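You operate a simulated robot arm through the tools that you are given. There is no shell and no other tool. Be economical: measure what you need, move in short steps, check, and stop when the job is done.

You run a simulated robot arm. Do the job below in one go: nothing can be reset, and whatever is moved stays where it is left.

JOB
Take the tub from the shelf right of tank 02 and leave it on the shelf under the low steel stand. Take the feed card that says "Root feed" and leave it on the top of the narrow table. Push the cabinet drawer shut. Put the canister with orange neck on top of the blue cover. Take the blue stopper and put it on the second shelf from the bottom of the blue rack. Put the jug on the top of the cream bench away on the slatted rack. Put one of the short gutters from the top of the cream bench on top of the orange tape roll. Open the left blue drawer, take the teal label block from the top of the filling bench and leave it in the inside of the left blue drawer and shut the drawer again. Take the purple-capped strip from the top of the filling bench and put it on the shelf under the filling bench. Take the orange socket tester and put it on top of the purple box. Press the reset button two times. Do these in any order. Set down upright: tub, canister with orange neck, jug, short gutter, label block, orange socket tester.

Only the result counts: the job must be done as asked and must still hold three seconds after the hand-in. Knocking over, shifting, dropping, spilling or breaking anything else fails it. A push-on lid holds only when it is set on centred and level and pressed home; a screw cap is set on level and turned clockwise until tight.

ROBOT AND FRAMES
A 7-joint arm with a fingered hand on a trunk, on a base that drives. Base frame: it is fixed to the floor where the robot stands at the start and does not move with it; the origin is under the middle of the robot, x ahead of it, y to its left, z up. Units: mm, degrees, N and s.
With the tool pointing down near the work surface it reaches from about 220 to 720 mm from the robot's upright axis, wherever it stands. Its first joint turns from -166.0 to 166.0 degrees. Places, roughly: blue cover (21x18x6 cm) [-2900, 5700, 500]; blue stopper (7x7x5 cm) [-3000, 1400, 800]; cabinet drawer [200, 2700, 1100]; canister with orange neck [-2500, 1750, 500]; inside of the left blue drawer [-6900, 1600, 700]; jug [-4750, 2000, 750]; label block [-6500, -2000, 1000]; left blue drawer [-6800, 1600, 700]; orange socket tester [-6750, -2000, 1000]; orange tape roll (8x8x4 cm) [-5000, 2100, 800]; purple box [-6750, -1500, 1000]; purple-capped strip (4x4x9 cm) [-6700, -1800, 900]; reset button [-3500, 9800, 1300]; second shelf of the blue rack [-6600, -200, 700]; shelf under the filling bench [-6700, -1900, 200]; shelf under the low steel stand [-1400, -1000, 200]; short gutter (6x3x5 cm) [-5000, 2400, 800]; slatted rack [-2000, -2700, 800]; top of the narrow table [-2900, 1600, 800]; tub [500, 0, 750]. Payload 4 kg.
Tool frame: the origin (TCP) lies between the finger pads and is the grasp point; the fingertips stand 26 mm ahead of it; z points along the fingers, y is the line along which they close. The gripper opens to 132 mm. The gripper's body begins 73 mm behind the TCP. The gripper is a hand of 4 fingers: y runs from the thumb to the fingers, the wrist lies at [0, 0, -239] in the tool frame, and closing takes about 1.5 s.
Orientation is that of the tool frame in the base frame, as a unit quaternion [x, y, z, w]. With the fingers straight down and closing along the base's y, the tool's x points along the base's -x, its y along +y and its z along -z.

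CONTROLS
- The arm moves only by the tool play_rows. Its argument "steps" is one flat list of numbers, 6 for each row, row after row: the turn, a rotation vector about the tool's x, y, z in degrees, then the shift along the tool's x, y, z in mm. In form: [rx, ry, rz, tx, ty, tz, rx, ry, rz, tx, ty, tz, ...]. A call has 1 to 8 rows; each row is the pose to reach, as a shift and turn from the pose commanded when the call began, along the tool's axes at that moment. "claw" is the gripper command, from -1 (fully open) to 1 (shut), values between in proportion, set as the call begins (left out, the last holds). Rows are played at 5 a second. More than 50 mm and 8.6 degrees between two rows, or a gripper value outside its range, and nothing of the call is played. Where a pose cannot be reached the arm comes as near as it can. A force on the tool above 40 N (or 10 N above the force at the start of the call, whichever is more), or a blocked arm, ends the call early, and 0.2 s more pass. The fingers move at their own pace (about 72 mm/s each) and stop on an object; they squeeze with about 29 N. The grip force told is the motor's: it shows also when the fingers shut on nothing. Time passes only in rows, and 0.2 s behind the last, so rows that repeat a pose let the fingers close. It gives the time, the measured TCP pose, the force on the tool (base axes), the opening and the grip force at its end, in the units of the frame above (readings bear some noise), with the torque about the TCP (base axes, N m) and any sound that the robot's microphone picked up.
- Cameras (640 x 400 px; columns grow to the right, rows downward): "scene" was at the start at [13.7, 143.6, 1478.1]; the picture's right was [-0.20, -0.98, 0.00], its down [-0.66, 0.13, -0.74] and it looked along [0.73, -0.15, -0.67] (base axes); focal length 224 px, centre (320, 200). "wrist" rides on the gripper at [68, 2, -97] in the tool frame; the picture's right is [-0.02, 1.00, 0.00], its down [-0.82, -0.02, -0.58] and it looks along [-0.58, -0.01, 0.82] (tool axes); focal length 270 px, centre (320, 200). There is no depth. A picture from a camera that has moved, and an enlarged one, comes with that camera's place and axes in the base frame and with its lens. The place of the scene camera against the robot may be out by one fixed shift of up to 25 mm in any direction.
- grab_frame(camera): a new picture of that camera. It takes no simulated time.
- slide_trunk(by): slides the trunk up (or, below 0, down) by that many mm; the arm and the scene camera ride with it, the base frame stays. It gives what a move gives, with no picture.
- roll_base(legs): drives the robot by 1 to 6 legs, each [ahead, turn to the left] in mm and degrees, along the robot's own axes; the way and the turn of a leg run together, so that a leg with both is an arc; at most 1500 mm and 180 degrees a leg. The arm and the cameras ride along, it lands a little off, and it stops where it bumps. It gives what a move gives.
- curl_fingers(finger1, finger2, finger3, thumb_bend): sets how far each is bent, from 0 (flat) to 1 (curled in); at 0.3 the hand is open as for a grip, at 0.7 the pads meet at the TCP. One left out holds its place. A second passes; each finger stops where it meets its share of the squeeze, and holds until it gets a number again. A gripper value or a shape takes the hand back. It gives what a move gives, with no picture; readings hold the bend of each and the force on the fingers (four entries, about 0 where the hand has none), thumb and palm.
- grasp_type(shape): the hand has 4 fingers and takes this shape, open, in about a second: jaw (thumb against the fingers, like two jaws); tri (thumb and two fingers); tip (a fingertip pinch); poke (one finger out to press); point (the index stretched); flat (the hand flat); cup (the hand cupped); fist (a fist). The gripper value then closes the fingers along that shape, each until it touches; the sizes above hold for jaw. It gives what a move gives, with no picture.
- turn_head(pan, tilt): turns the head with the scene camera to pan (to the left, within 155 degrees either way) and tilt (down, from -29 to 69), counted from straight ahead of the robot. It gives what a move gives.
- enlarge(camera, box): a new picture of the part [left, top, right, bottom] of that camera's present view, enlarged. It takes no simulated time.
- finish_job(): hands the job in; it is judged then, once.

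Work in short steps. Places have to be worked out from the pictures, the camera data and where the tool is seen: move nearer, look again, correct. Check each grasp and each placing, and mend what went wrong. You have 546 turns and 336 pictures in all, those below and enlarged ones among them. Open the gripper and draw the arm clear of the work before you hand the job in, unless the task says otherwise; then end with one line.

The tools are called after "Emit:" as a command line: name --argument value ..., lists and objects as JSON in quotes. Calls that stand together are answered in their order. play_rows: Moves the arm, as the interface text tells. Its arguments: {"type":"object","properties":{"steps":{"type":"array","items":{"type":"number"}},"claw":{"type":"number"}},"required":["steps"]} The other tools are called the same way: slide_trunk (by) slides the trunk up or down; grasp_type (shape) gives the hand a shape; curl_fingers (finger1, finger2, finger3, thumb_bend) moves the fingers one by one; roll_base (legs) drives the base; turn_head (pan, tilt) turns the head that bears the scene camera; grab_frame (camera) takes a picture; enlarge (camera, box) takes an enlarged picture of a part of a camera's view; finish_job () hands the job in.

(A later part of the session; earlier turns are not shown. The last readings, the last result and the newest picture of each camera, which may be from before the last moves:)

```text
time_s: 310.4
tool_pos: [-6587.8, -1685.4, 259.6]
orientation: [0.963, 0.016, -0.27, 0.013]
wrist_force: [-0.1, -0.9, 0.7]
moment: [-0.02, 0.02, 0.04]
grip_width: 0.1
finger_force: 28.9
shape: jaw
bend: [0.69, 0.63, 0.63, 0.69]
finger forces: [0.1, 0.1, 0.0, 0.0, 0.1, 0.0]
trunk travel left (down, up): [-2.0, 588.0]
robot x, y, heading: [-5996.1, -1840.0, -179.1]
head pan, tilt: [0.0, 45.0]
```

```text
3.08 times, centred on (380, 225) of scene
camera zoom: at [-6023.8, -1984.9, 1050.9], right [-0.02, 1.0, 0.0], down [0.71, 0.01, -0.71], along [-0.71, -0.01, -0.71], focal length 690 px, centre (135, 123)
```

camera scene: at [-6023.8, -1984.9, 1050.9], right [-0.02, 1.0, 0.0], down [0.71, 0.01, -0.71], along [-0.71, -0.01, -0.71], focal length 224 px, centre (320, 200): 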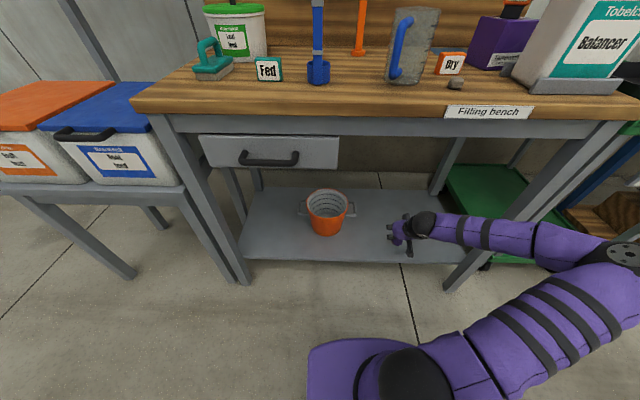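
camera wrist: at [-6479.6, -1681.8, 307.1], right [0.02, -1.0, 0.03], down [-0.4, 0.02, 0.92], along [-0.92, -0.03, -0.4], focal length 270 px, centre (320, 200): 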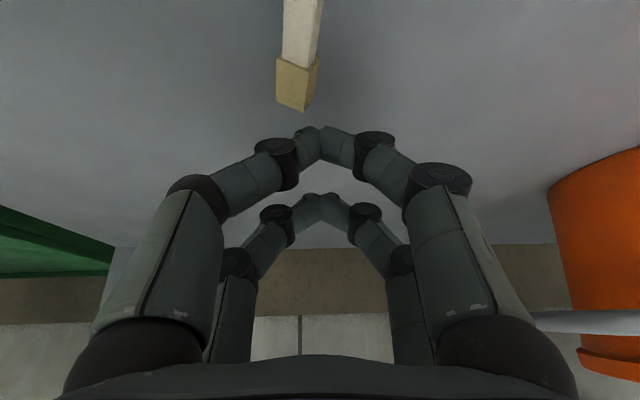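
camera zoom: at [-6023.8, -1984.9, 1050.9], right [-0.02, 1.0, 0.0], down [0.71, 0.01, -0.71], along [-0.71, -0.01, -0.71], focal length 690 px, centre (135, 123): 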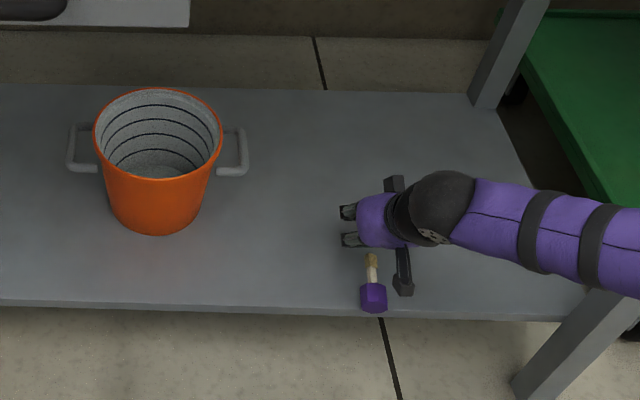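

The strip slipped out and now lies on the shelf, but its cap is right at the front edge. I'll push it further in: rise, come back out in front of it, and push it inward with closed fingertips.

Emit:
play_rows --steps '[0, 0, 0, -15, 0, -26, 0, 0, 0, -36, 0, -60, 0, 0, 0, 2, 0, -84, 0, 0, 0, 42, 0, -109, 0, 0, 0, 82, 0, -133, 0, 0, 0, 124, 0, -159, 0, 0, 0, 150, 0, -175]'

Emit:
grab_frame --camera "wrist"

Emit:
enlarge --camera "scene" --box '[280, 160, 480, 290]'

```text
time_s: 312.0
tool_pos: [-6379.1, -1660.8, 331.1]
orientation: [0.963, 0.017, -0.268, 0.015]
wrist_force: [-0.1, -0.3, 0.1]
moment: [0.02, 0.01, 0.05]
grip_width: 0.0
finger_force: 29.0
shape: jaw
bend: [0.69, 0.63, 0.63, 0.69]
finger forces: [0.1, 0.0, 0.0, 0.0, 0.0, 0.0]
out of reach, approached as far as the arm can: row 7
trunk travel left (down, up): [-2.0, 588.0]
robot x, y, heading: [-5995.7, -1836.3, -179.0]
head pan, tilt: [0.0, 45.0]
```

```text
184 pictures are left
camera wrist: at [-6271.4, -1658.6, 377.5], right [0.02, -1.0, 0.03], down [-0.4, 0.02, 0.92], along [-0.92, -0.03, -0.4], focal length 270 px, centre (320, 200)
```

wrist: 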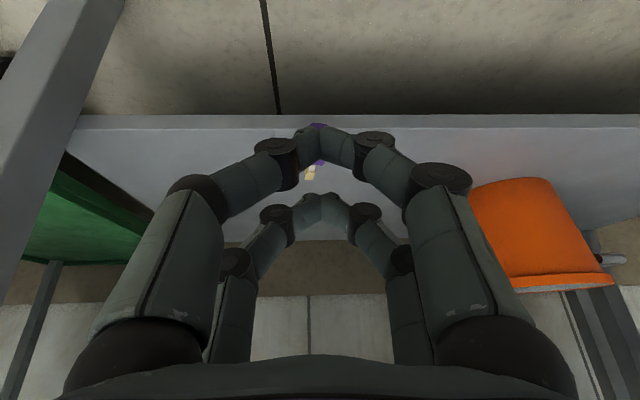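

```text
3.08 times, centred on (380, 225) of scene
camera zoom: at [-6023.9, -1984.9, 1050.9], right [-0.02, 1.0, 0.0], down [0.71, 0.01, -0.71], along [-0.71, -0.01, -0.71], focal length 690 px, centre (135, 123)
```

zoom: 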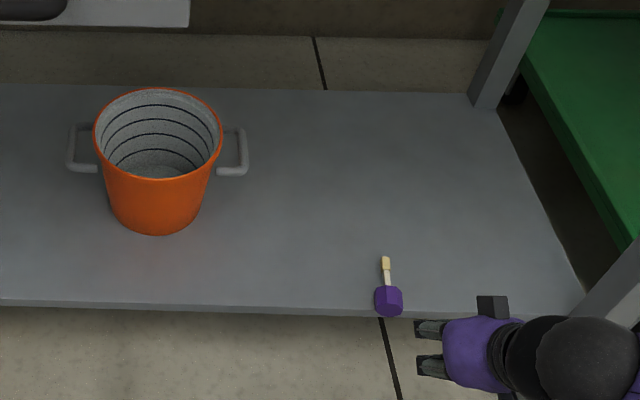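

Cap is at about (−6478,−1668). I lower in front of it and push forward along −x.

Emit:
play_rows --steps '[0, 0, 0, 19, 7, 31, 0, 0, 0, 38.5, 7, 63, 0, 0, 0, 38.5, 7, 63]'

Emit:
enlarge --camera "scene" --box '[320, 200, 460, 290]'

Emit:
grab_frame --camera "wrist"

```text
time_s: 312.8
tool_pos: [-6377.8, -1671.2, 258.4]
orientation: [0.963, 0.017, -0.27, 0.014]
wrist_force: [-0.6, -0.1, 0.1]
moment: [0.0, 0.02, 0.02]
grip_width: 0.1
finger_force: 29.1
shape: jaw
bend: [0.69, 0.63, 0.63, 0.69]
finger forces: [0.1, 0.0, 0.1, 0.0, 0.0, 0.1]
trunk travel left (down, up): [-2.0, 588.0]
robot x, y, heading: [-5999.4, -1839.7, -179.4]
head pan, tilt: [0.0, 45.0]
```

```text
4.44 times, centred on (390, 245) of scene
camera zoom: at [-6023.8, -1984.9, 1050.9], right [-0.02, 1.0, 0.0], down [0.71, 0.01, -0.71], along [-0.71, -0.01, -0.71], focal length 996 px, centre (9, 0)
```

zoom: 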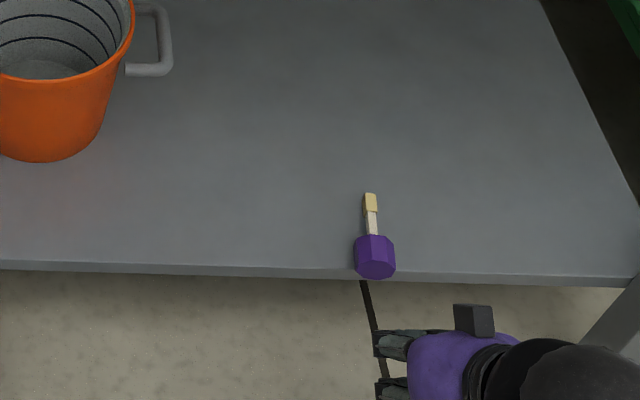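

```text
181 pictures are left
camera wrist: at [-6271.0, -1668.1, 303.4], right [0.02, -1.0, 0.03], down [-0.4, 0.02, 0.92], along [-0.92, -0.03, -0.4], focal length 270 px, centre (320, 200)
```

wrist: 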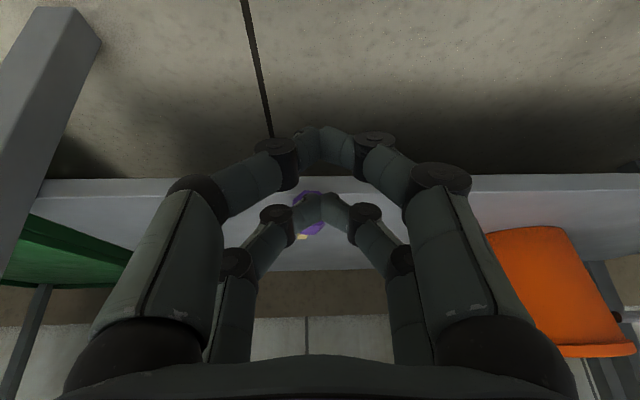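

Aligned. I push forward slowly.

Emit:
play_rows --steps '[0, 0, 0, -26, 0, 16, 0, 0, 0, -47, 0, 29, 0, 0, 0, -60, 0, 37, 0, 0, 0, -73, 0, 45, 0, 0, 0, -86, 0, 53, 0, 0, 0, -99, 0, 61, 0, 0, 0, -112, 0, 69]'

Emit:
enlarge --camera "scene" --box '[320, 200, 460, 290]'

```text
time_s: 314.4
tool_pos: [-6515.4, -1675.6, 257.0]
orientation: [0.963, 0.017, -0.27, 0.013]
wrist_force: [-0.7, 0.3, -0.6]
moment: [0.0, -0.02, 0.0]
grip_width: 0.0
finger_force: 28.9
shape: jaw
bend: [0.69, 0.63, 0.63, 0.69]
finger forces: [0.1, 0.0, 0.0, 0.1, 0.0, 0.0]
trunk travel left (down, up): [-2.0, 588.0]
robot x, y, heading: [-5998.4, -1841.1, -179.2]
head pan, tilt: [0.0, 45.0]
```

```text
4.44 times, centred on (390, 245) of scene
camera zoom: at [-6023.8, -1984.9, 1050.9], right [-0.02, 1.0, 0.0], down [0.71, 0.01, -0.71], along [-0.71, -0.01, -0.71], focal length 996 px, centre (9, 0)
```

zoom: 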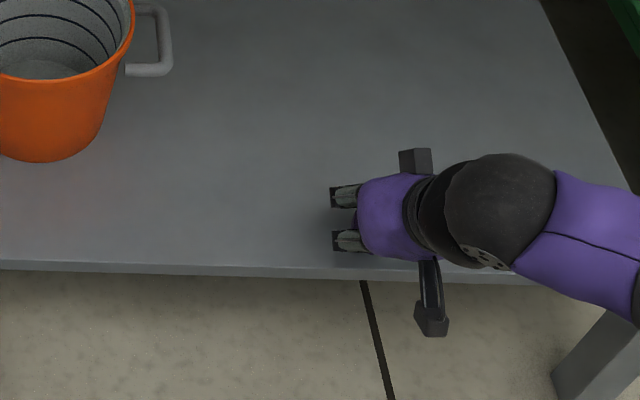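

Emit:
grab_frame --camera "wrist"

```text
179 pictures are left
camera wrist: at [-6406.2, -1672.9, 304.6], right [0.02, -1.0, 0.03], down [-0.4, 0.02, 0.92], along [-0.92, -0.03, -0.4], focal length 270 px, centre (320, 200)
```

wrist: 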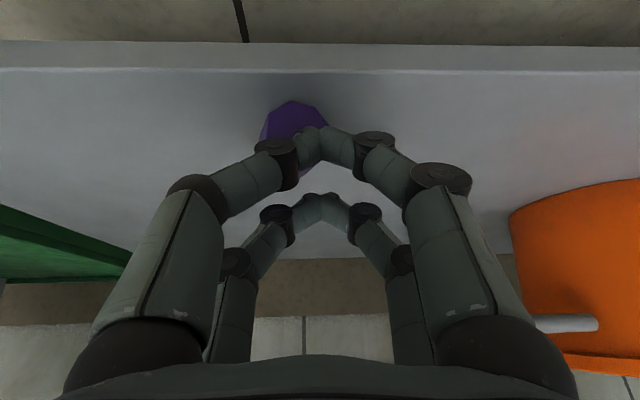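

The cap has moved inside the edge. I push another 60 mm, shifted slightly to stay centred.

Emit:
play_rows --steps '[0, 0, 0, -10, -6, 8, 0, 0, 0, -23, -8, 16, 0, 0, 0, -36, -8, 24, 0, 0, 0, -49, -8, 32, 0, 0, 0, -60, -8, 39]'

Emit:
play_rows --steps '[0, 0, 0, -15, 0, -26, 0, 0, 0, -36, 0, -60, 0, 0, 0, 2, 0, -84, 0, 0, 0, 42, 0, -109, 0, 0, 0, 82, 0, -133, 0, 0, 0, 124, 0, -159]'

Emit:
enlarge --camera "scene" --box '[300, 180, 460, 290]'

```text
time_s: 315.6
tool_pos: [-6584.4, -1671.8, 254.6]
orientation: [0.963, 0.016, -0.269, 0.014]
wrist_force: [0.4, -0.1, 0.1]
moment: [0.01, -0.03, -0.01]
grip_width: 0.1
finger_force: 29.2
shape: jaw
bend: [0.69, 0.63, 0.63, 0.69]
finger forces: [0.1, 0.0, 0.1, 0.0, 0.0, 0.0]
trunk travel left (down, up): [-2.0, 588.0]
robot x, y, heading: [-5995.7, -1839.5, -179.0]
head pan, tilt: [0.0, 45.0]
```

```text
time_s: 317.0
tool_pos: [-6394.5, -1661.5, 326.5]
orientation: [0.963, 0.016, -0.27, 0.014]
wrist_force: [-0.3, -0.1, -1.0]
moment: [-0.03, -0.06, -0.01]
grip_width: 0.1
finger_force: 28.9
shape: jaw
bend: [0.69, 0.63, 0.63, 0.69]
finger forces: [0.0, 0.0, 0.1, 0.0, 0.1, 0.1]
trunk travel left (down, up): [-2.0, 588.0]
robot x, y, heading: [-5996.0, -1839.1, -179.1]
head pan, tilt: [0.0, 45.0]
```

```text
3.64 times, centred on (380, 235) of scene
camera zoom: at [-6024.0, -1984.9, 1050.9], right [-0.02, 1.0, 0.0], down [0.71, 0.01, -0.71], along [-0.71, -0.01, -0.71], focal length 815 px, centre (102, 73)
```

zoom: 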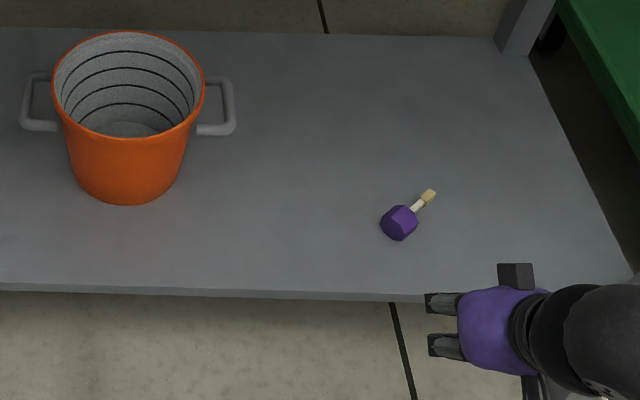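

The strip lies safely on the shelf. Next the teal label block: I back up, raise, and level the tool.

Emit:
roll_base --legs '[[-330, 0]]'

Emit:
slide_trunk --by 400

Emit:
slide_trunk --by 110

Emit:
play_rows --steps '[0, 4, 0, -12, 10, -28, 0, 8, 0, -24, 20, -56, 0, 12, 0, -36, 30, -84, 0, 16, 0, -48, 40, -112, 0, 20, 0, -60, 50, -140, 0, 25, 0, -72, 60, -168, 0, 31, 0, -84, 70, -196]' --claw -0.2

Emit:
grab_frame --camera "scene"

```text
time_s: 319.1
tool_pos: [-6068.2, -1656.0, 327.8]
orientation: [0.963, 0.015, -0.27, 0.014]
wrist_force: [-0.3, 0.5, 0.2]
moment: [0.01, -0.01, -0.02]
grip_width: 0.1
finger_force: 28.8
shape: jaw
bend: [0.69, 0.63, 0.63, 0.69]
finger forces: [0.0, 0.1, 0.0, 0.0, 0.0, 0.1]
trunk travel left (down, up): [-2.0, 588.0]
robot x, y, heading: [-5668.5, -1833.5, -179.5]
head pan, tilt: [0.0, 45.0]
```

```text
time_s: 322.9
tool_pos: [-6068.5, -1655.0, 727.4]
orientation: [0.963, 0.015, -0.27, 0.013]
wrist_force: [-0.4, -0.9, 0.8]
moment: [0.02, -0.04, 0.01]
grip_width: 0.0
finger_force: 29.1
shape: jaw
bend: [0.69, 0.63, 0.63, 0.69]
finger forces: [0.0, 0.0, 0.0, 0.0, 0.0, 0.0]
trunk travel left (down, up): [-402.0, 188.0]
robot x, y, heading: [-5669.2, -1834.8, -179.7]
head pan, tilt: [0.0, 45.0]
```

```text
time_s: 324.4
tool_pos: [-6068.0, -1655.6, 837.3]
orientation: [0.963, 0.015, -0.27, 0.014]
wrist_force: [-0.5, 0.4, -0.6]
moment: [-0.01, -0.02, 0.02]
grip_width: 0.1
finger_force: 28.5
shape: jaw
bend: [0.69, 0.63, 0.63, 0.69]
finger forces: [0.0, 0.0, 0.1, 0.0, 0.0, 0.0]
trunk travel left (down, up): [-512.0, 78.0]
robot x, y, heading: [-5668.1, -1834.7, -179.3]
head pan, tilt: [0.0, 45.0]
```

```text
time_s: 326.0
tool_pos: [-6034.1, -1720.9, 1048.0]
orientation: [1.0, 0.018, -0.002, 0.009]
wrist_force: [-0.3, 0.4, 0.3]
moment: [0.0, -0.04, 0.03]
grip_width: 78.7
finger_force: 0.1
shape: jaw
bend: [0.71, 0.71, 0.71, 0.7]
finger forces: [0.1, 0.0, 0.0, 0.0, 0.0, 0.0]
trunk travel left (down, up): [-512.0, 78.0]
robot x, y, heading: [-5670.1, -1837.7, -179.3]
head pan, tilt: [0.0, 45.0]
```

```text
177 pictures are left
camera scene: at [-5698.5, -1980.5, 1560.8], right [-0.01, 1.0, 0.0], down [0.71, 0.01, -0.71], along [-0.71, -0.01, -0.71], focal length 224 px, centre (320, 200)
```

scene: 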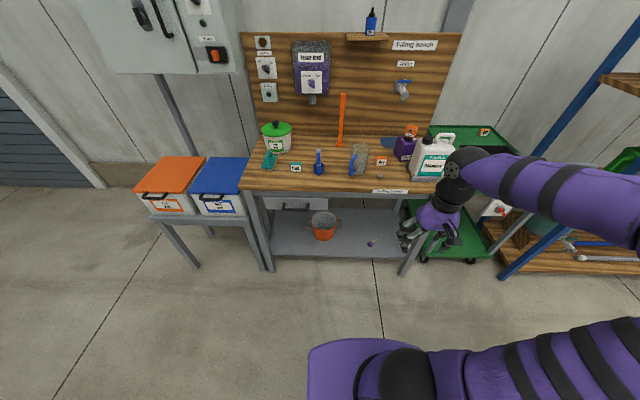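

Strip visible safely on the shelf. The teal block is at ≈(−6587,−2115); I drive so it's in front of the robot.

Emit:
roll_base --legs '[[0, 44.6], [450, 0], [0, -45.3]]'

Emit:
play_rows --steps '[0, 0, 0, -40, 0, 0, 0, 0, 0, -80, 0, 0, 0, 0, 0, -120, 0, 0, 0, 0, 0, -150, 0, 0]'

Emit:
grab_frame --camera "wrist"

Emit:
grab_frame --camera "scene"

```text
time_s: 333.3
tool_pos: [-6361.6, -2045.4, 1048.6]
orientation: [1.0, 0.011, -0.003, 0.009]
wrist_force: [-0.2, -0.2, 0.3]
moment: [-0.02, 0.04, 0.01]
grip_width: 78.6
finger_force: 0.0
shape: jaw
bend: [0.71, 0.71, 0.71, 0.7]
finger forces: [0.1, 0.0, 0.0, 0.0, 0.1, 0.0]
trunk travel left (down, up): [-512.0, 78.0]
robot x, y, heading: [-5999.5, -2165.1, 179.8]
head pan, tilt: [0.0, 45.0]
```

```text
time_s: 334.3
tool_pos: [-6511.3, -2047.7, 1048.1]
orientation: [1.0, 0.01, -0.002, 0.009]
wrist_force: [0.0, 0.3, -1.0]
moment: [-0.01, -0.04, 0.0]
grip_width: 78.8
finger_force: 0.0
shape: jaw
bend: [0.71, 0.71, 0.71, 0.7]
finger forces: [0.1, 0.1, 0.0, 0.0, 0.1, 0.0]
trunk travel left (down, up): [-512.0, 78.0]
robot x, y, heading: [-6003.1, -2165.9, 179.9]
head pan, tilt: [0.0, 45.0]
```

```text
176 pictures are left
camera wrist: at [-6443.9, -2047.6, 1144.9], right [-0.01, -1.0, 0.02], down [-0.81, 0.01, 0.58], along [-0.58, -0.01, -0.81], focal length 270 px, centre (320, 200)
```

wrist: 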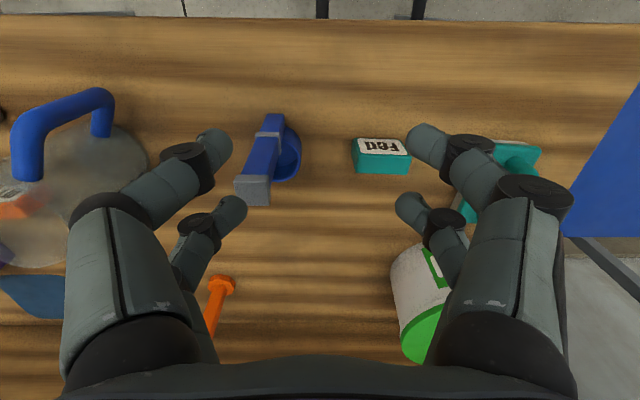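

```text
175 pictures are left
camera scene: at [-6030.1, -2310.7, 1560.9], right [0.0, 1.0, 0.0], down [0.71, 0.0, -0.71], along [-0.71, 0.0, -0.71], focal length 224 px, centre (320, 200)
```

scene: 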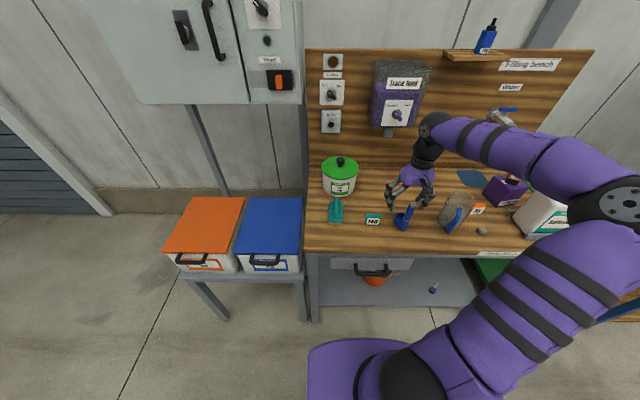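

Block: 65 mm (y) × 25 mm (x), centre ≈(−6580,−2118), top ≈887. I open to ~100 mm, move over it and look.

Emit:
play_rows --steps '[0, 0, 0, -30, 23, 25, 0, 0, 0, -60, 47, 50, 0, 0, 0, -90, 69, 80, 0, 0, 0, -90, 69, 80]' --claw -0.5

Emit:
grab_frame --camera "wrist"

```text
time_s: 335.3
tool_pos: [-6601.9, -2120.9, 970.7]
orientation: [1.0, 0.01, -0.002, 0.009]
wrist_force: [0.7, -0.3, -0.9]
moment: [0.04, -0.01, 0.02]
grip_width: 98.8
finger_force: 0.1
shape: jaw
bend: [0.64, 0.64, 0.64, 0.51]
finger forces: [0.1, 0.0, 0.1, 0.1, 0.0, 0.0]
trunk travel left (down, up): [-512.0, 78.0]
robot x, y, heading: [-5998.1, -2166.9, 179.9]
head pan, tilt: [0.0, 45.0]
```

```text
174 pictures are left
camera wrist: at [-6533.0, -2120.8, 1067.2], right [-0.01, -1.0, 0.02], down [-0.81, 0.01, 0.58], along [-0.58, -0.01, -0.81], focal length 270 px, centre (320, 200)
```

wrist: 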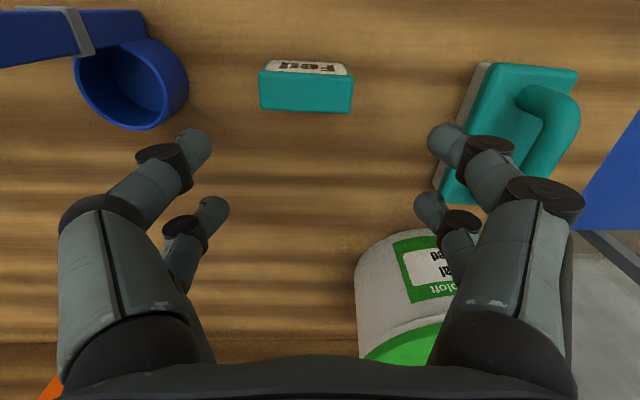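

Emit:
play_rows --steps '[0, 0, 0, 7, -6, 30, 0, 0, 0, 7, -6, 60, 0, 0, 0, 7, -6, 88, 0, 0, 0, 7, -6, 88]'

Emit:
grab_frame --camera "wrist"

```text
time_s: 336.3
tool_pos: [-6594.3, -2116.3, 887.2]
orientation: [1.0, 0.011, -0.006, 0.008]
wrist_force: [-0.8, -2.8, 28.2]
moment: [1.66, -0.05, 0.01]
grip_width: 98.1
finger_force: 0.0
shape: jaw
bend: [0.64, 0.64, 0.65, 0.51]
finger forces: [0.0, 0.0, 12.3, 0.0, 15.5, 0.1]
trunk travel left (down, up): [-512.0, 78.0]
robot x, y, heading: [-6001.7, -2165.5, 179.8]
head pan, tilt: [0.0, 45.0]
```

```text
173 pictures are left
camera wrist: at [-6525.9, -2115.6, 981.8], right [0.0, -1.0, 0.02], down [-0.81, 0.01, 0.59], along [-0.59, -0.01, -0.81], focal length 270 px, centre (320, 200)
```

wrist: 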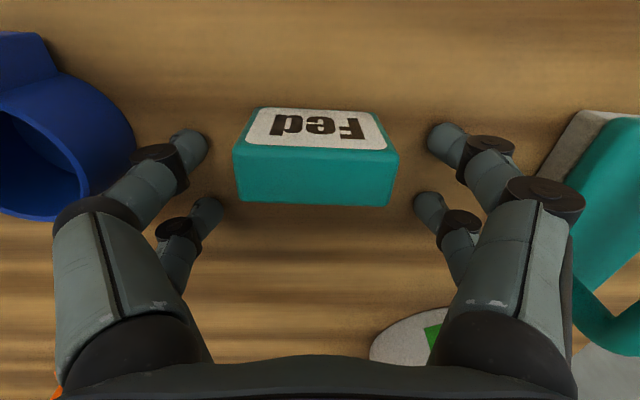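

Fingertips on the thumb side touch the bench. I rise 7 mm and close on the block.

Emit:
play_rows --steps '[0, 0, 0, 0, 2, -8, 0, 0, 0, 0, 2, -8]'

Emit:
play_rows --steps '[0, 0, 0, 0, 0, 0, 0, 0, 0, 0, 0, 0, 0, 0, 0, 0, 0, 0, 0, 0, 0, 0, 0, 0, 0, 0, 0, 0, 0, 0, 0, 0, 0, 0, 0, 0]' --claw 1

Emit:
grab_frame --camera "wrist"

```text
time_s: 336.9
tool_pos: [-6595.1, -2117.4, 890.3]
orientation: [1.0, 0.009, -0.002, 0.009]
wrist_force: [0.0, 0.2, -0.2]
moment: [-0.02, -0.02, -0.03]
grip_width: 98.9
finger_force: 0.0
shape: jaw
bend: [0.64, 0.64, 0.63, 0.51]
finger forces: [0.1, 0.0, 0.0, 0.0, 0.1, 0.0]
trunk travel left (down, up): [-512.0, 78.0]
robot x, y, heading: [-5999.6, -2164.4, 179.7]
head pan, tilt: [0.0, 45.0]
```

```text
time_s: 338.3
tool_pos: [-6593.9, -2117.6, 890.9]
orientation: [1.0, 0.011, -0.003, 0.009]
wrist_force: [0.1, -0.2, -0.1]
moment: [0.02, 0.04, -0.01]
grip_width: 27.3
finger_force: 28.8
shape: jaw
bend: [0.74, 0.6, 0.61, 0.7]
finger forces: [25.9, 0.0, 0.0, 0.0, 25.9, 0.0]
trunk travel left (down, up): [-512.0, 78.0]
robot x, y, heading: [-5999.0, -2167.0, 179.9]
head pan, tilt: [0.0, 45.0]
```

```text
172 pictures are left
camera wrist: at [-6526.0, -2116.9, 987.0], right [-0.01, -1.0, 0.02], down [-0.81, 0.01, 0.58], along [-0.58, -0.01, -0.81], focal length 270 px, centre (320, 200)
```

wrist: 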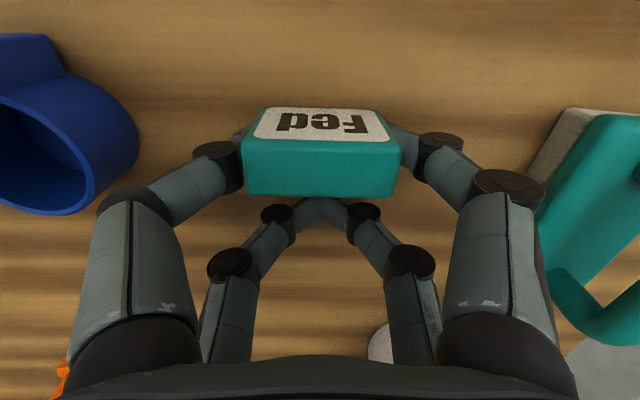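

Block held. I lift, back away and check the bench.

Emit:
play_rows --steps '[0, 0, 0, 0, 0, -20, 0, 0, 0, 0, 0, -60, 0, 0, 0, 0, 0, -100, 0, 0, 0, 30, 0, -130, 0, 0, 0, 70, 0, -150]'

Emit:
grab_frame --camera "wrist"

Emit:
roll_base --legs '[[-450, 0], [0, -95]]'

```text
time_s: 339.5
tool_pos: [-6522.6, -2116.7, 1039.2]
orientation: [1.0, 0.01, -0.002, 0.009]
wrist_force: [0.5, -0.7, -0.1]
moment: [-0.01, 0.01, 0.01]
grip_width: 27.2
finger_force: 29.3
shape: jaw
bend: [0.74, 0.6, 0.61, 0.7]
finger forces: [25.9, 0.1, 0.0, 0.0, 25.9, 0.0]
trunk travel left (down, up): [-512.0, 78.0]
robot x, y, heading: [-5998.3, -2165.8, 179.5]
head pan, tilt: [0.0, 45.0]
```

```text
171 pictures are left
camera wrist: at [-6455.3, -2116.3, 1135.8], right [-0.01, -1.0, 0.02], down [-0.81, 0.01, 0.58], along [-0.58, -0.01, -0.81], focal length 270 px, centre (320, 200)
```

wrist: 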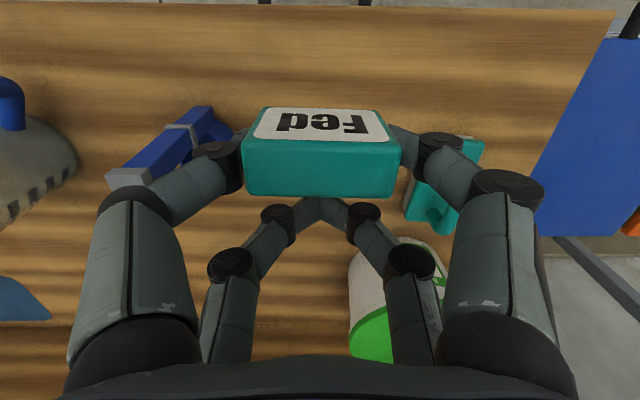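

```text
time_s: 346.8
tool_pos: [-5419.6, -1657.8, 1039.6]
orientation: [-0.661, 0.75, 0.008, -0.004]
wrist_force: [0.3, -0.9, -0.3]
moment: [0.02, 0.03, -0.01]
grip_width: 27.4
finger_force: 28.8
shape: jaw
bend: [0.74, 0.6, 0.61, 0.7]
finger forces: [25.9, 0.0, 0.0, 0.1, 26.0, 0.0]
trunk travel left (down, up): [-512.0, 78.0]
robot x, y, heading: [-5541.8, -2171.2, 81.3]
head pan, tilt: [0.0, 45.0]
```

Bench items look undisturbed. I drive to the open drawer.

Emit:
roll_base --legs '[[0, 11], [1200, 0], [1200, 0], [1150, 0], [0, 87.5]]'

Emit:
grab_frame --camera "scene"

```text
time_s: 368.9
tool_pos: [-6166.1, 1474.9, 1038.8]
orientation: [1.0, -0.025, -0.003, 0.009]
wrist_force: [0.0, -0.2, -0.5]
moment: [0.03, -0.03, 0.0]
grip_width: 27.2
finger_force: 29.1
shape: jaw
bend: [0.74, 0.6, 0.61, 0.7]
finger forces: [25.8, 0.1, 0.0, 0.1, 25.9, 0.1]
trunk travel left (down, up): [-512.0, 78.0]
robot x, y, heading: [-5645.9, 1389.0, 175.6]
head pan, tilt: [0.0, 45.0]
```

```text
170 pictures are left
camera scene: at [-5686.2, 1246.8, 1560.9], right [0.07, 1.0, 0.0], down [0.71, -0.05, -0.71], along [-0.71, 0.05, -0.71], focal length 224 px, centre (320, 200)
```

scene: 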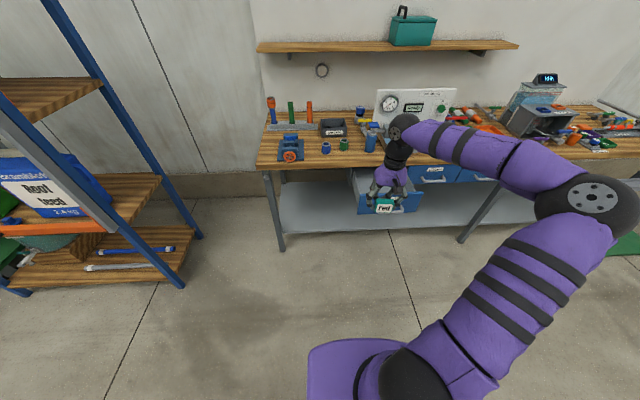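

The drawer is open as left. I roll ahead 260 mm and move above the drawer opening.

Emit:
roll_base --legs '[[260, 0]]'

Emit:
play_rows --steps '[0, 0, -1, -18, -34, 0, 0, 0, -2, -36, -68, 0, 0, 0, -3, -54, -102, 0, 0, 0, -3, -71, -130, 0, 0, 0, -3, -71, -130, 0]'

Emit:
grab_frame --camera "scene"

Emit:
grab_frame --camera "wrist"

```text
time_s: 370.8
tool_pos: [-6421.4, 1497.1, 1038.7]
orientation: [1.0, -0.028, -0.003, 0.009]
wrist_force: [-0.8, -0.5, -0.4]
moment: [-0.01, 0.01, -0.03]
grip_width: 27.3
finger_force: 29.3
shape: jaw
bend: [0.74, 0.6, 0.61, 0.7]
finger forces: [26.0, 0.0, 0.1, 0.1, 25.8, 0.1]
trunk travel left (down, up): [-512.0, 78.0]
robot x, y, heading: [-5903.4, 1413.6, 175.6]
head pan, tilt: [0.0, 45.0]
```

```text
time_s: 372.0
tool_pos: [-6484.2, 1628.5, 1037.6]
orientation: [1.0, 0.0, -0.002, 0.009]
wrist_force: [-0.3, -0.7, 0.5]
moment: [0.01, 0.02, -0.01]
grip_width: 27.2
finger_force: 29.0
shape: jaw
bend: [0.74, 0.6, 0.61, 0.7]
finger forces: [26.0, 0.1, 0.0, 0.0, 26.0, 0.0]
trunk travel left (down, up): [-512.0, 78.0]
robot x, y, heading: [-5901.1, 1411.7, 175.4]
head pan, tilt: [0.0, 45.0]
```

```text
169 pictures are left
camera scene: at [-5943.6, 1266.6, 1560.9], right [0.08, 1.0, 0.0], down [0.71, -0.06, -0.71], along [-0.7, 0.05, -0.71], focal length 224 px, centre (320, 200)
```

scene: 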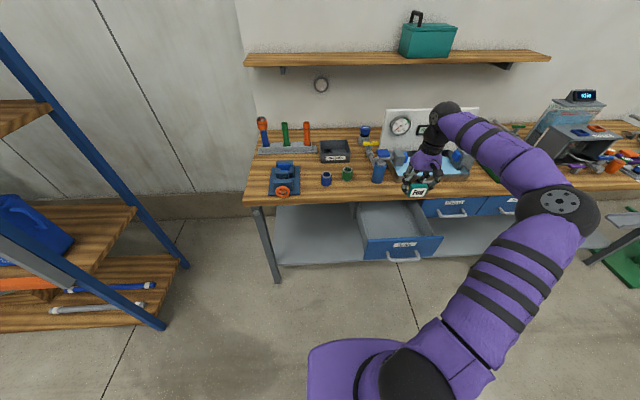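

```text
168 pictures are left
camera wrist: at [-6416.5, 1628.4, 1133.4], right [-0.03, -1.0, 0.02], down [-0.81, 0.03, 0.58], along [-0.58, 0.0, -0.81], focal length 270 px, centre (320, 200)
```

wrist: 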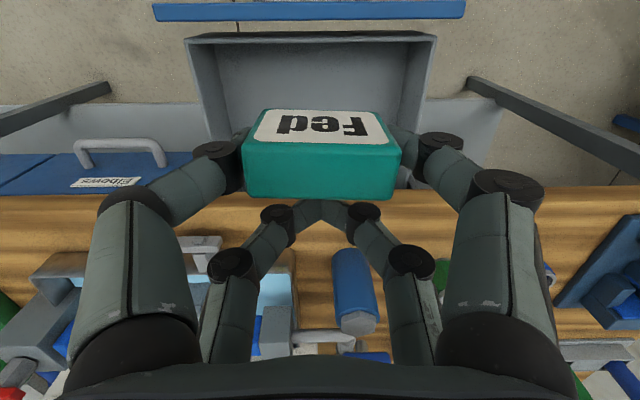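

Drawer interior: x −6448..−6637 exposed, y 1490..1780. I move 44 mm deeper and lower with the trunk.

Emit:
play_rows --steps '[0, 0, 0, -22, -4, 0, 0, 0, 0, -44, -5, 0, 0, 0, 0, -44, -5, 0]'

Emit:
slide_trunk --by -220

Emit:
grab_frame --camera "wrist"

Emit:
enlarge --camera "scene" --box '[320, 80, 520, 230]'

```text
time_s: 372.8
tool_pos: [-6531.0, 1635.3, 1035.2]
orientation: [1.0, 0.0, -0.003, 0.009]
wrist_force: [0.1, 0.2, -0.1]
moment: [0.0, 0.02, 0.0]
grip_width: 27.0
finger_force: 28.7
shape: jaw
bend: [0.74, 0.6, 0.61, 0.7]
finger forces: [26.0, 0.1, 0.1, 0.0, 26.0, 0.0]
trunk travel left (down, up): [-512.0, 78.0]
robot x, y, heading: [-5898.7, 1411.3, 175.5]
head pan, tilt: [0.0, 45.0]
```

```text
time_s: 375.1
tool_pos: [-6531.2, 1635.0, 816.1]
orientation: [1.0, -0.001, -0.004, 0.008]
wrist_force: [0.2, -0.2, -0.5]
moment: [-0.01, 0.01, -0.03]
grip_width: 27.3
finger_force: 28.5
shape: jaw
bend: [0.74, 0.6, 0.61, 0.7]
finger forces: [26.0, 0.0, 0.1, 0.1, 26.0, 0.0]
trunk travel left (down, up): [-292.0, 298.0]
robot x, y, heading: [-5899.5, 1406.5, 175.3]
head pan, tilt: [0.0, 45.0]
```

```text
167 pictures are left
camera wrist: at [-6462.1, 1634.1, 911.9], right [-0.03, -1.0, 0.02], down [-0.81, 0.03, 0.58], along [-0.58, 0.0, -0.81], focal length 270 px, centre (320, 200)
```

wrist: 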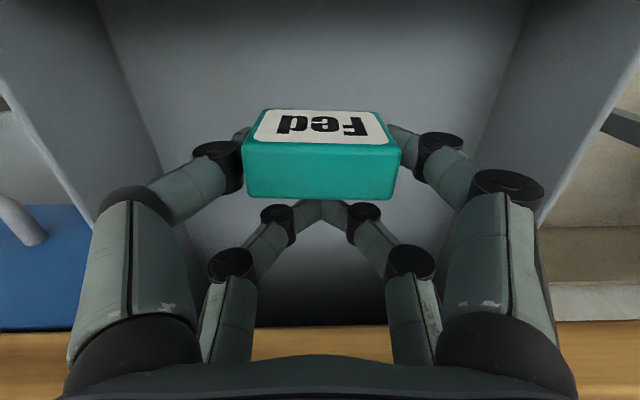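

```text
2.67 times, centred on (420, 155) of scene
camera zoom: at [-5943.4, 1266.4, 1340.9], right [0.08, 1.0, 0.0], down [0.71, -0.06, -0.71], along [-0.7, 0.05, -0.71], focal length 598 px, centre (53, 320)
```

zoom: 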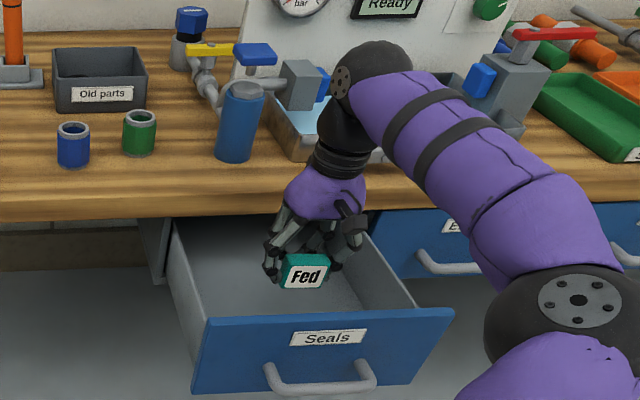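

Clear. I descend until the block touches the drawer floor.

Emit:
play_rows --steps '[0, 0, 0, 0, 0, 30, 0, 0, 0, 0, 0, 55, 0, 0, 0, 0, 0, 70, 0, 0, 0, 0, 0, 80, 0, 0, 0, 0, 0, 87, 0, 0, 0, 0, 0, 94, 0, 0, 0, 0, 0, 101, 0, 0, 0, 0, 0, 108]'

Emit:
grab_frame --camera "wrist"

Emit:
enlarge --camera "scene" --box '[320, 100, 480, 240]'

```text
time_s: 376.6
tool_pos: [-6534.1, 1634.4, 728.6]
orientation: [1.0, -0.002, -0.011, 0.005]
wrist_force: [0.1, 0.4, 19.3]
moment: [0.09, -0.38, -0.01]
grip_width: 28.1
finger_force: 29.1
shape: jaw
bend: [0.74, 0.61, 0.61, 0.71]
finger forces: [31.0, 0.1, 0.0, 0.0, 31.1, 0.0]
trunk travel left (down, up): [-292.0, 298.0]
robot x, y, heading: [-5903.8, 1409.9, 175.7]
head pan, tilt: [0.0, 45.0]
stopped in row 7: the force on the tool passed its limit at 47 N (the readings are from after the stop); the commanded pose is now the measured one
```

```text
165 pictures are left
camera wrist: at [-6462.7, 1632.6, 823.5], right [-0.03, -1.0, 0.01], down [-0.8, 0.03, 0.6], along [-0.6, 0.01, -0.8], focal length 270 px, centre (320, 200)
```

wrist: 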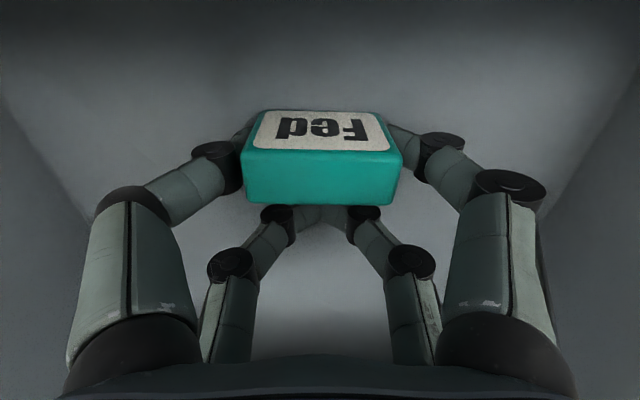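

```text
2.86 times, centred on (400, 170) of scene
camera zoom: at [-5942.1, 1265.8, 1340.9], right [0.08, 1.0, 0.0], down [0.7, -0.05, -0.71], along [-0.71, 0.06, -0.71], focal length 640 px, centre (91, 286)
```

zoom: 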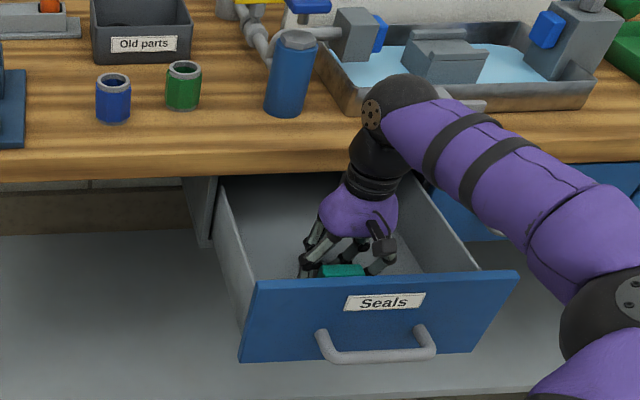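

Block rests on the drawer floor. I ease, release and rise.

Emit:
play_rows --steps '[0, 0, 0, 0, 0, -1.5, 0, 0, 0, 0, 0, -1.5]'

Emit:
play_rows --steps '[0, 0, 0, 0, 0, 0, 0, 0, 0, 0, 0, -2, 0, 0, 0, 0, 0, -4, 0, 0, 0, 0, 0, -6, 0, 0, 0, 0, 0, -6]' --claw -0.3

Emit:
grab_frame --camera "wrist"

```text
time_s: 377.2
tool_pos: [-6532.1, 1633.9, 727.6]
orientation: [1.0, -0.001, -0.01, 0.006]
wrist_force: [-0.5, -0.1, 22.2]
moment: [0.15, -0.46, 0.03]
grip_width: 28.1
finger_force: 29.1
shape: jaw
bend: [0.74, 0.61, 0.61, 0.71]
finger forces: [30.9, 0.1, 0.0, 0.0, 31.6, 0.0]
trunk travel left (down, up): [-292.0, 298.0]
robot x, y, heading: [-5902.7, 1409.2, 175.7]
head pan, tilt: [0.0, 45.0]
```

```text
time_s: 378.4
tool_pos: [-6532.7, 1633.9, 731.1]
orientation: [1.0, -0.002, -0.008, 0.007]
wrist_force: [-0.2, -0.3, 0.4]
moment: [0.04, -0.02, 0.0]
grip_width: 85.6
finger_force: 0.0
shape: jaw
bend: [0.7, 0.7, 0.7, 0.64]
finger forces: [0.0, 0.1, 0.0, 0.0, 0.0, 0.0]
trunk travel left (down, up): [-292.0, 298.0]
robot x, y, heading: [-5901.0, 1405.6, 175.6]
head pan, tilt: [0.0, 45.0]
```

```text
163 pictures are left
camera wrist: at [-6462.5, 1632.5, 826.7], right [-0.03, -1.0, 0.01], down [-0.81, 0.03, 0.59], along [-0.59, 0.01, -0.81], focal length 270 px, centre (320, 200)
```

wrist: 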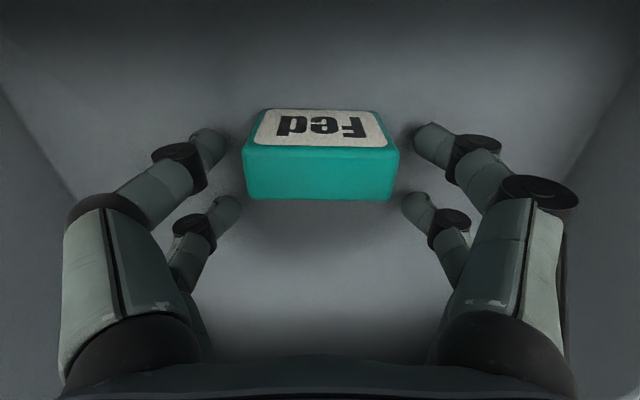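

The block stands upright in the drawer. I rise out, back off, and prepare to push the drawer shut.

Emit:
slide_trunk --by 140

Emit:
roll_base --legs '[[-300, 0]]'

Emit:
slide_trunk --by -132

Emit:
play_rows --steps '[0, 0, 0, 0, 10, 0, 0, 0, 0, 0, 10, 0, 0, 0, 0, 0, 10, 0, 0, 0, 0, 0, 10, 0, 0, 0, 0, 0, 10, 0, 0, 0, 0, 0, 10, 0]' --claw 1

Emit:
enlarge --camera "scene" --box '[280, 80, 520, 280]'

Emit:
grab_frame --camera "wrist"

```text
time_s: 380.1
tool_pos: [-6531.2, 1633.7, 872.3]
orientation: [1.0, -0.003, -0.009, 0.007]
wrist_force: [0.3, -0.3, -0.7]
moment: [0.02, -0.01, -0.02]
grip_width: 85.5
finger_force: 0.1
shape: jaw
bend: [0.7, 0.7, 0.7, 0.64]
finger forces: [0.0, 0.1, 0.0, 0.1, 0.0, 0.0]
trunk travel left (down, up): [-432.0, 158.0]
robot x, y, heading: [-5898.9, 1409.1, 175.4]
head pan, tilt: [0.0, 45.0]
```

```text
time_s: 382.1
tool_pos: [-6237.2, 1611.3, 872.2]
orientation: [1.0, -0.002, -0.008, 0.007]
wrist_force: [0.2, -0.7, 0.1]
moment: [0.0, -0.01, 0.01]
grip_width: 85.6
finger_force: 0.1
shape: jaw
bend: [0.7, 0.7, 0.7, 0.64]
finger forces: [0.0, 0.0, 0.0, 0.0, 0.0, 0.0]
trunk travel left (down, up): [-432.0, 158.0]
robot x, y, heading: [-5601.7, 1385.6, 175.4]
head pan, tilt: [0.0, 45.0]
```

```text
time_s: 383.7
tool_pos: [-6237.3, 1611.5, 740.4]
orientation: [1.0, -0.002, -0.008, 0.007]
wrist_force: [0.2, -1.1, -0.5]
moment: [0.02, -0.04, 0.01]
grip_width: 85.3
finger_force: 0.0
shape: jaw
bend: [0.7, 0.7, 0.7, 0.64]
finger forces: [0.0, 0.0, 0.1, 0.0, 0.0, 0.0]
trunk travel left (down, up): [-300.0, 290.0]
robot x, y, heading: [-5607.3, 1386.3, 175.4]
head pan, tilt: [0.0, 45.0]
```

```text
time_s: 385.1
tool_pos: [-6235.8, 1601.4, 738.9]
orientation: [1.0, -0.001, -0.009, 0.007]
wrist_force: [-0.2, -0.4, -0.5]
moment: [0.04, -0.02, 0.01]
grip_width: 0.0
finger_force: 28.8
shape: jaw
bend: [0.62, 0.63, 0.63, 0.7]
finger forces: [0.0, 0.0, 0.0, 0.0, 0.0, 0.0]
trunk travel left (down, up): [-300.0, 290.0]
robot x, y, heading: [-5604.4, 1386.9, 175.4]
head pan, tilt: [0.0, 45.0]
```

```text
2.00 times, centred on (400, 180) of scene
camera zoom: at [-5648.2, 1243.2, 1348.9], right [0.08, 1.0, 0.0], down [0.71, -0.06, -0.71], along [-0.7, 0.06, -0.71], focal length 448 px, centre (160, 240)
```

zoom: 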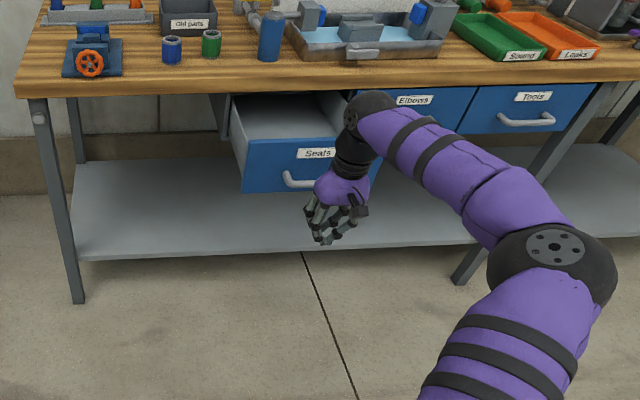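

```text
161 pictures are left
camera wrist: at [-6167.2, 1600.2, 833.8], right [-0.03, -1.0, 0.01], down [-0.81, 0.03, 0.59], along [-0.59, 0.01, -0.81], focal length 270 px, centre (320, 200)
```

wrist: 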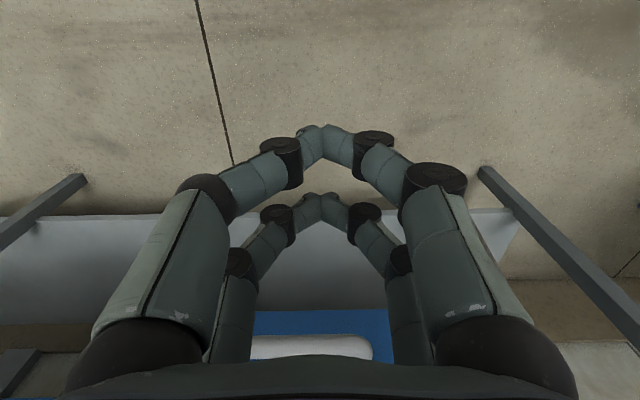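

The handle is straight ahead. I roll forward to push it; the force limit will stop me when shut.

Emit:
roll_base --legs '[[330, 0]]'

Emit:
enlarge --camera "scene" --box '[280, 80, 520, 280]'

```text
time_s: 387.2
tool_pos: [-6552.1, 1630.4, 738.9]
orientation: [1.0, -0.004, -0.009, 0.008]
wrist_force: [2.3, 0.3, 0.3]
moment: [0.03, -0.01, -0.01]
grip_width: 0.2
finger_force: 29.1
shape: jaw
bend: [0.62, 0.63, 0.63, 0.7]
finger forces: [0.0, 1.1, 1.8, 0.1, 0.1, 0.0]
trunk travel left (down, up): [-300.0, 290.0]
robot x, y, heading: [-5921.0, 1412.0, 175.1]
head pan, tilt: [0.0, 45.0]
```

```text
2.00 times, centred on (400, 180) of scene
camera zoom: at [-5965.3, 1269.1, 1348.9], right [0.08, 1.0, 0.0], down [0.7, -0.06, -0.71], along [-0.7, 0.06, -0.71], focal length 448 px, centre (160, 240)
```

zoom: 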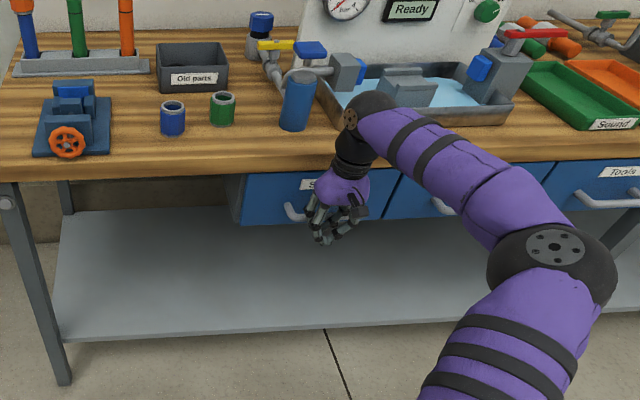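

Nearly shut. I push on in a small leg.

Emit:
roll_base --legs '[[25, 0]]'

Emit:
enlarge --camera "scene" --box '[300, 130, 440, 220]'

```text
time_s: 388.0
tool_pos: [-6552.5, 1630.5, 737.3]
orientation: [1.0, -0.005, 0.005, 0.008]
wrist_force: [12.1, -2.7, 7.8]
moment: [0.02, 0.12, 0.05]
grip_width: 0.0
finger_force: 29.1
shape: jaw
bend: [0.62, 0.62, 0.63, 0.7]
finger forces: [0.1, 4.7, 7.6, 0.1, 0.1, 0.1]
trunk travel left (down, up): [-300.0, 290.0]
robot x, y, heading: [-5934.6, 1414.8, 175.6]
head pan, tilt: [0.0, 45.0]
stopped in leg 1: the force on the tool passed its limit at 62 N (the readings are from after the stop); the commanded pose is now the measured one
```

```text
4.44 times, centred on (370, 175) of scene
camera zoom: at [-5973.8, 1269.5, 1348.9], right [0.08, 1.0, 0.0], down [0.7, -0.06, -0.71], along [-0.71, 0.06, -0.71], focal length 996 px, centre (98, 311)
```

zoom: 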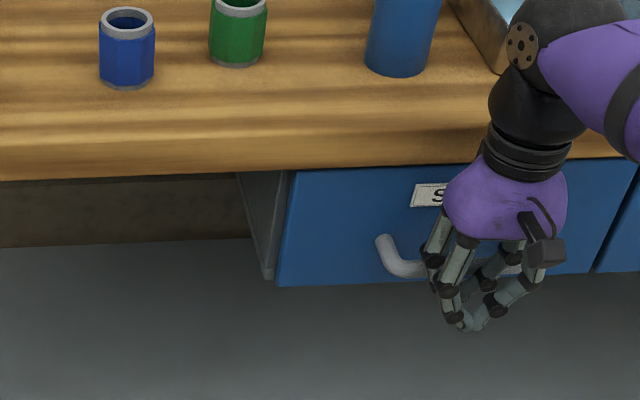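

Strong resistance — likely shut. I back off and check that it's flush.

Emit:
roll_base --legs '[[-300, 0]]'

Emit:
turn_head --pan 0 --tilt 30

Emit:
enlarge --camera "scene" --box '[280, 100, 520, 260]'

```text
time_s: 390.1
tool_pos: [-6256.3, 1607.6, 737.0]
orientation: [1.0, -0.007, 0.006, 0.007]
wrist_force: [0.5, 0.6, -0.3]
moment: [-0.03, 0.03, -0.04]
grip_width: 0.0
finger_force: 29.1
shape: jaw
bend: [0.62, 0.63, 0.63, 0.7]
finger forces: [0.0, 0.1, 0.0, 0.0, 0.0, 0.0]
trunk travel left (down, up): [-300.0, 290.0]
robot x, y, heading: [-5635.7, 1387.9, 175.1]
head pan, tilt: [0.0, 45.0]
```

```text
time_s: 390.8
tool_pos: [-6256.8, 1608.8, 736.5]
orientation: [1.0, -0.006, 0.005, 0.007]
wrist_force: [-0.2, 0.5, -0.5]
moment: [0.0, 0.0, -0.02]
grip_width: 0.0
finger_force: 29.1
shape: jaw
bend: [0.62, 0.63, 0.63, 0.7]
finger forces: [0.1, 0.0, 0.0, 0.0, 0.0, 0.0]
trunk travel left (down, up): [-300.0, 290.0]
robot x, y, heading: [-5635.2, 1388.8, 175.2]
head pan, tilt: [0.0, 30.0]
```

```text
2.50 times, centred on (400, 180) of scene
camera zoom: at [-5687.4, 1245.7, 1371.4], right [0.09, 1.0, 0.0], down [0.5, -0.04, -0.87], along [-0.86, 0.07, -0.5], focal length 560 px, centre (120, 250)
```

zoom: 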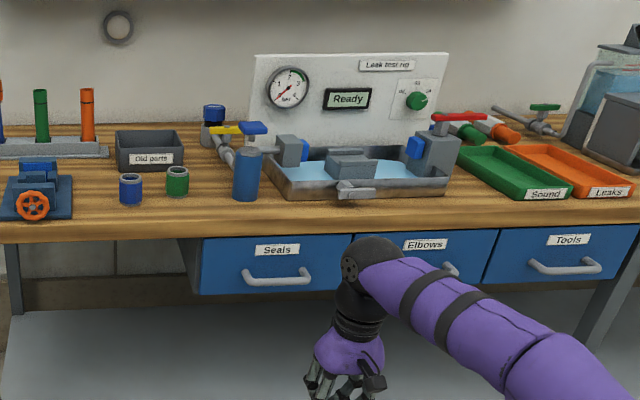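

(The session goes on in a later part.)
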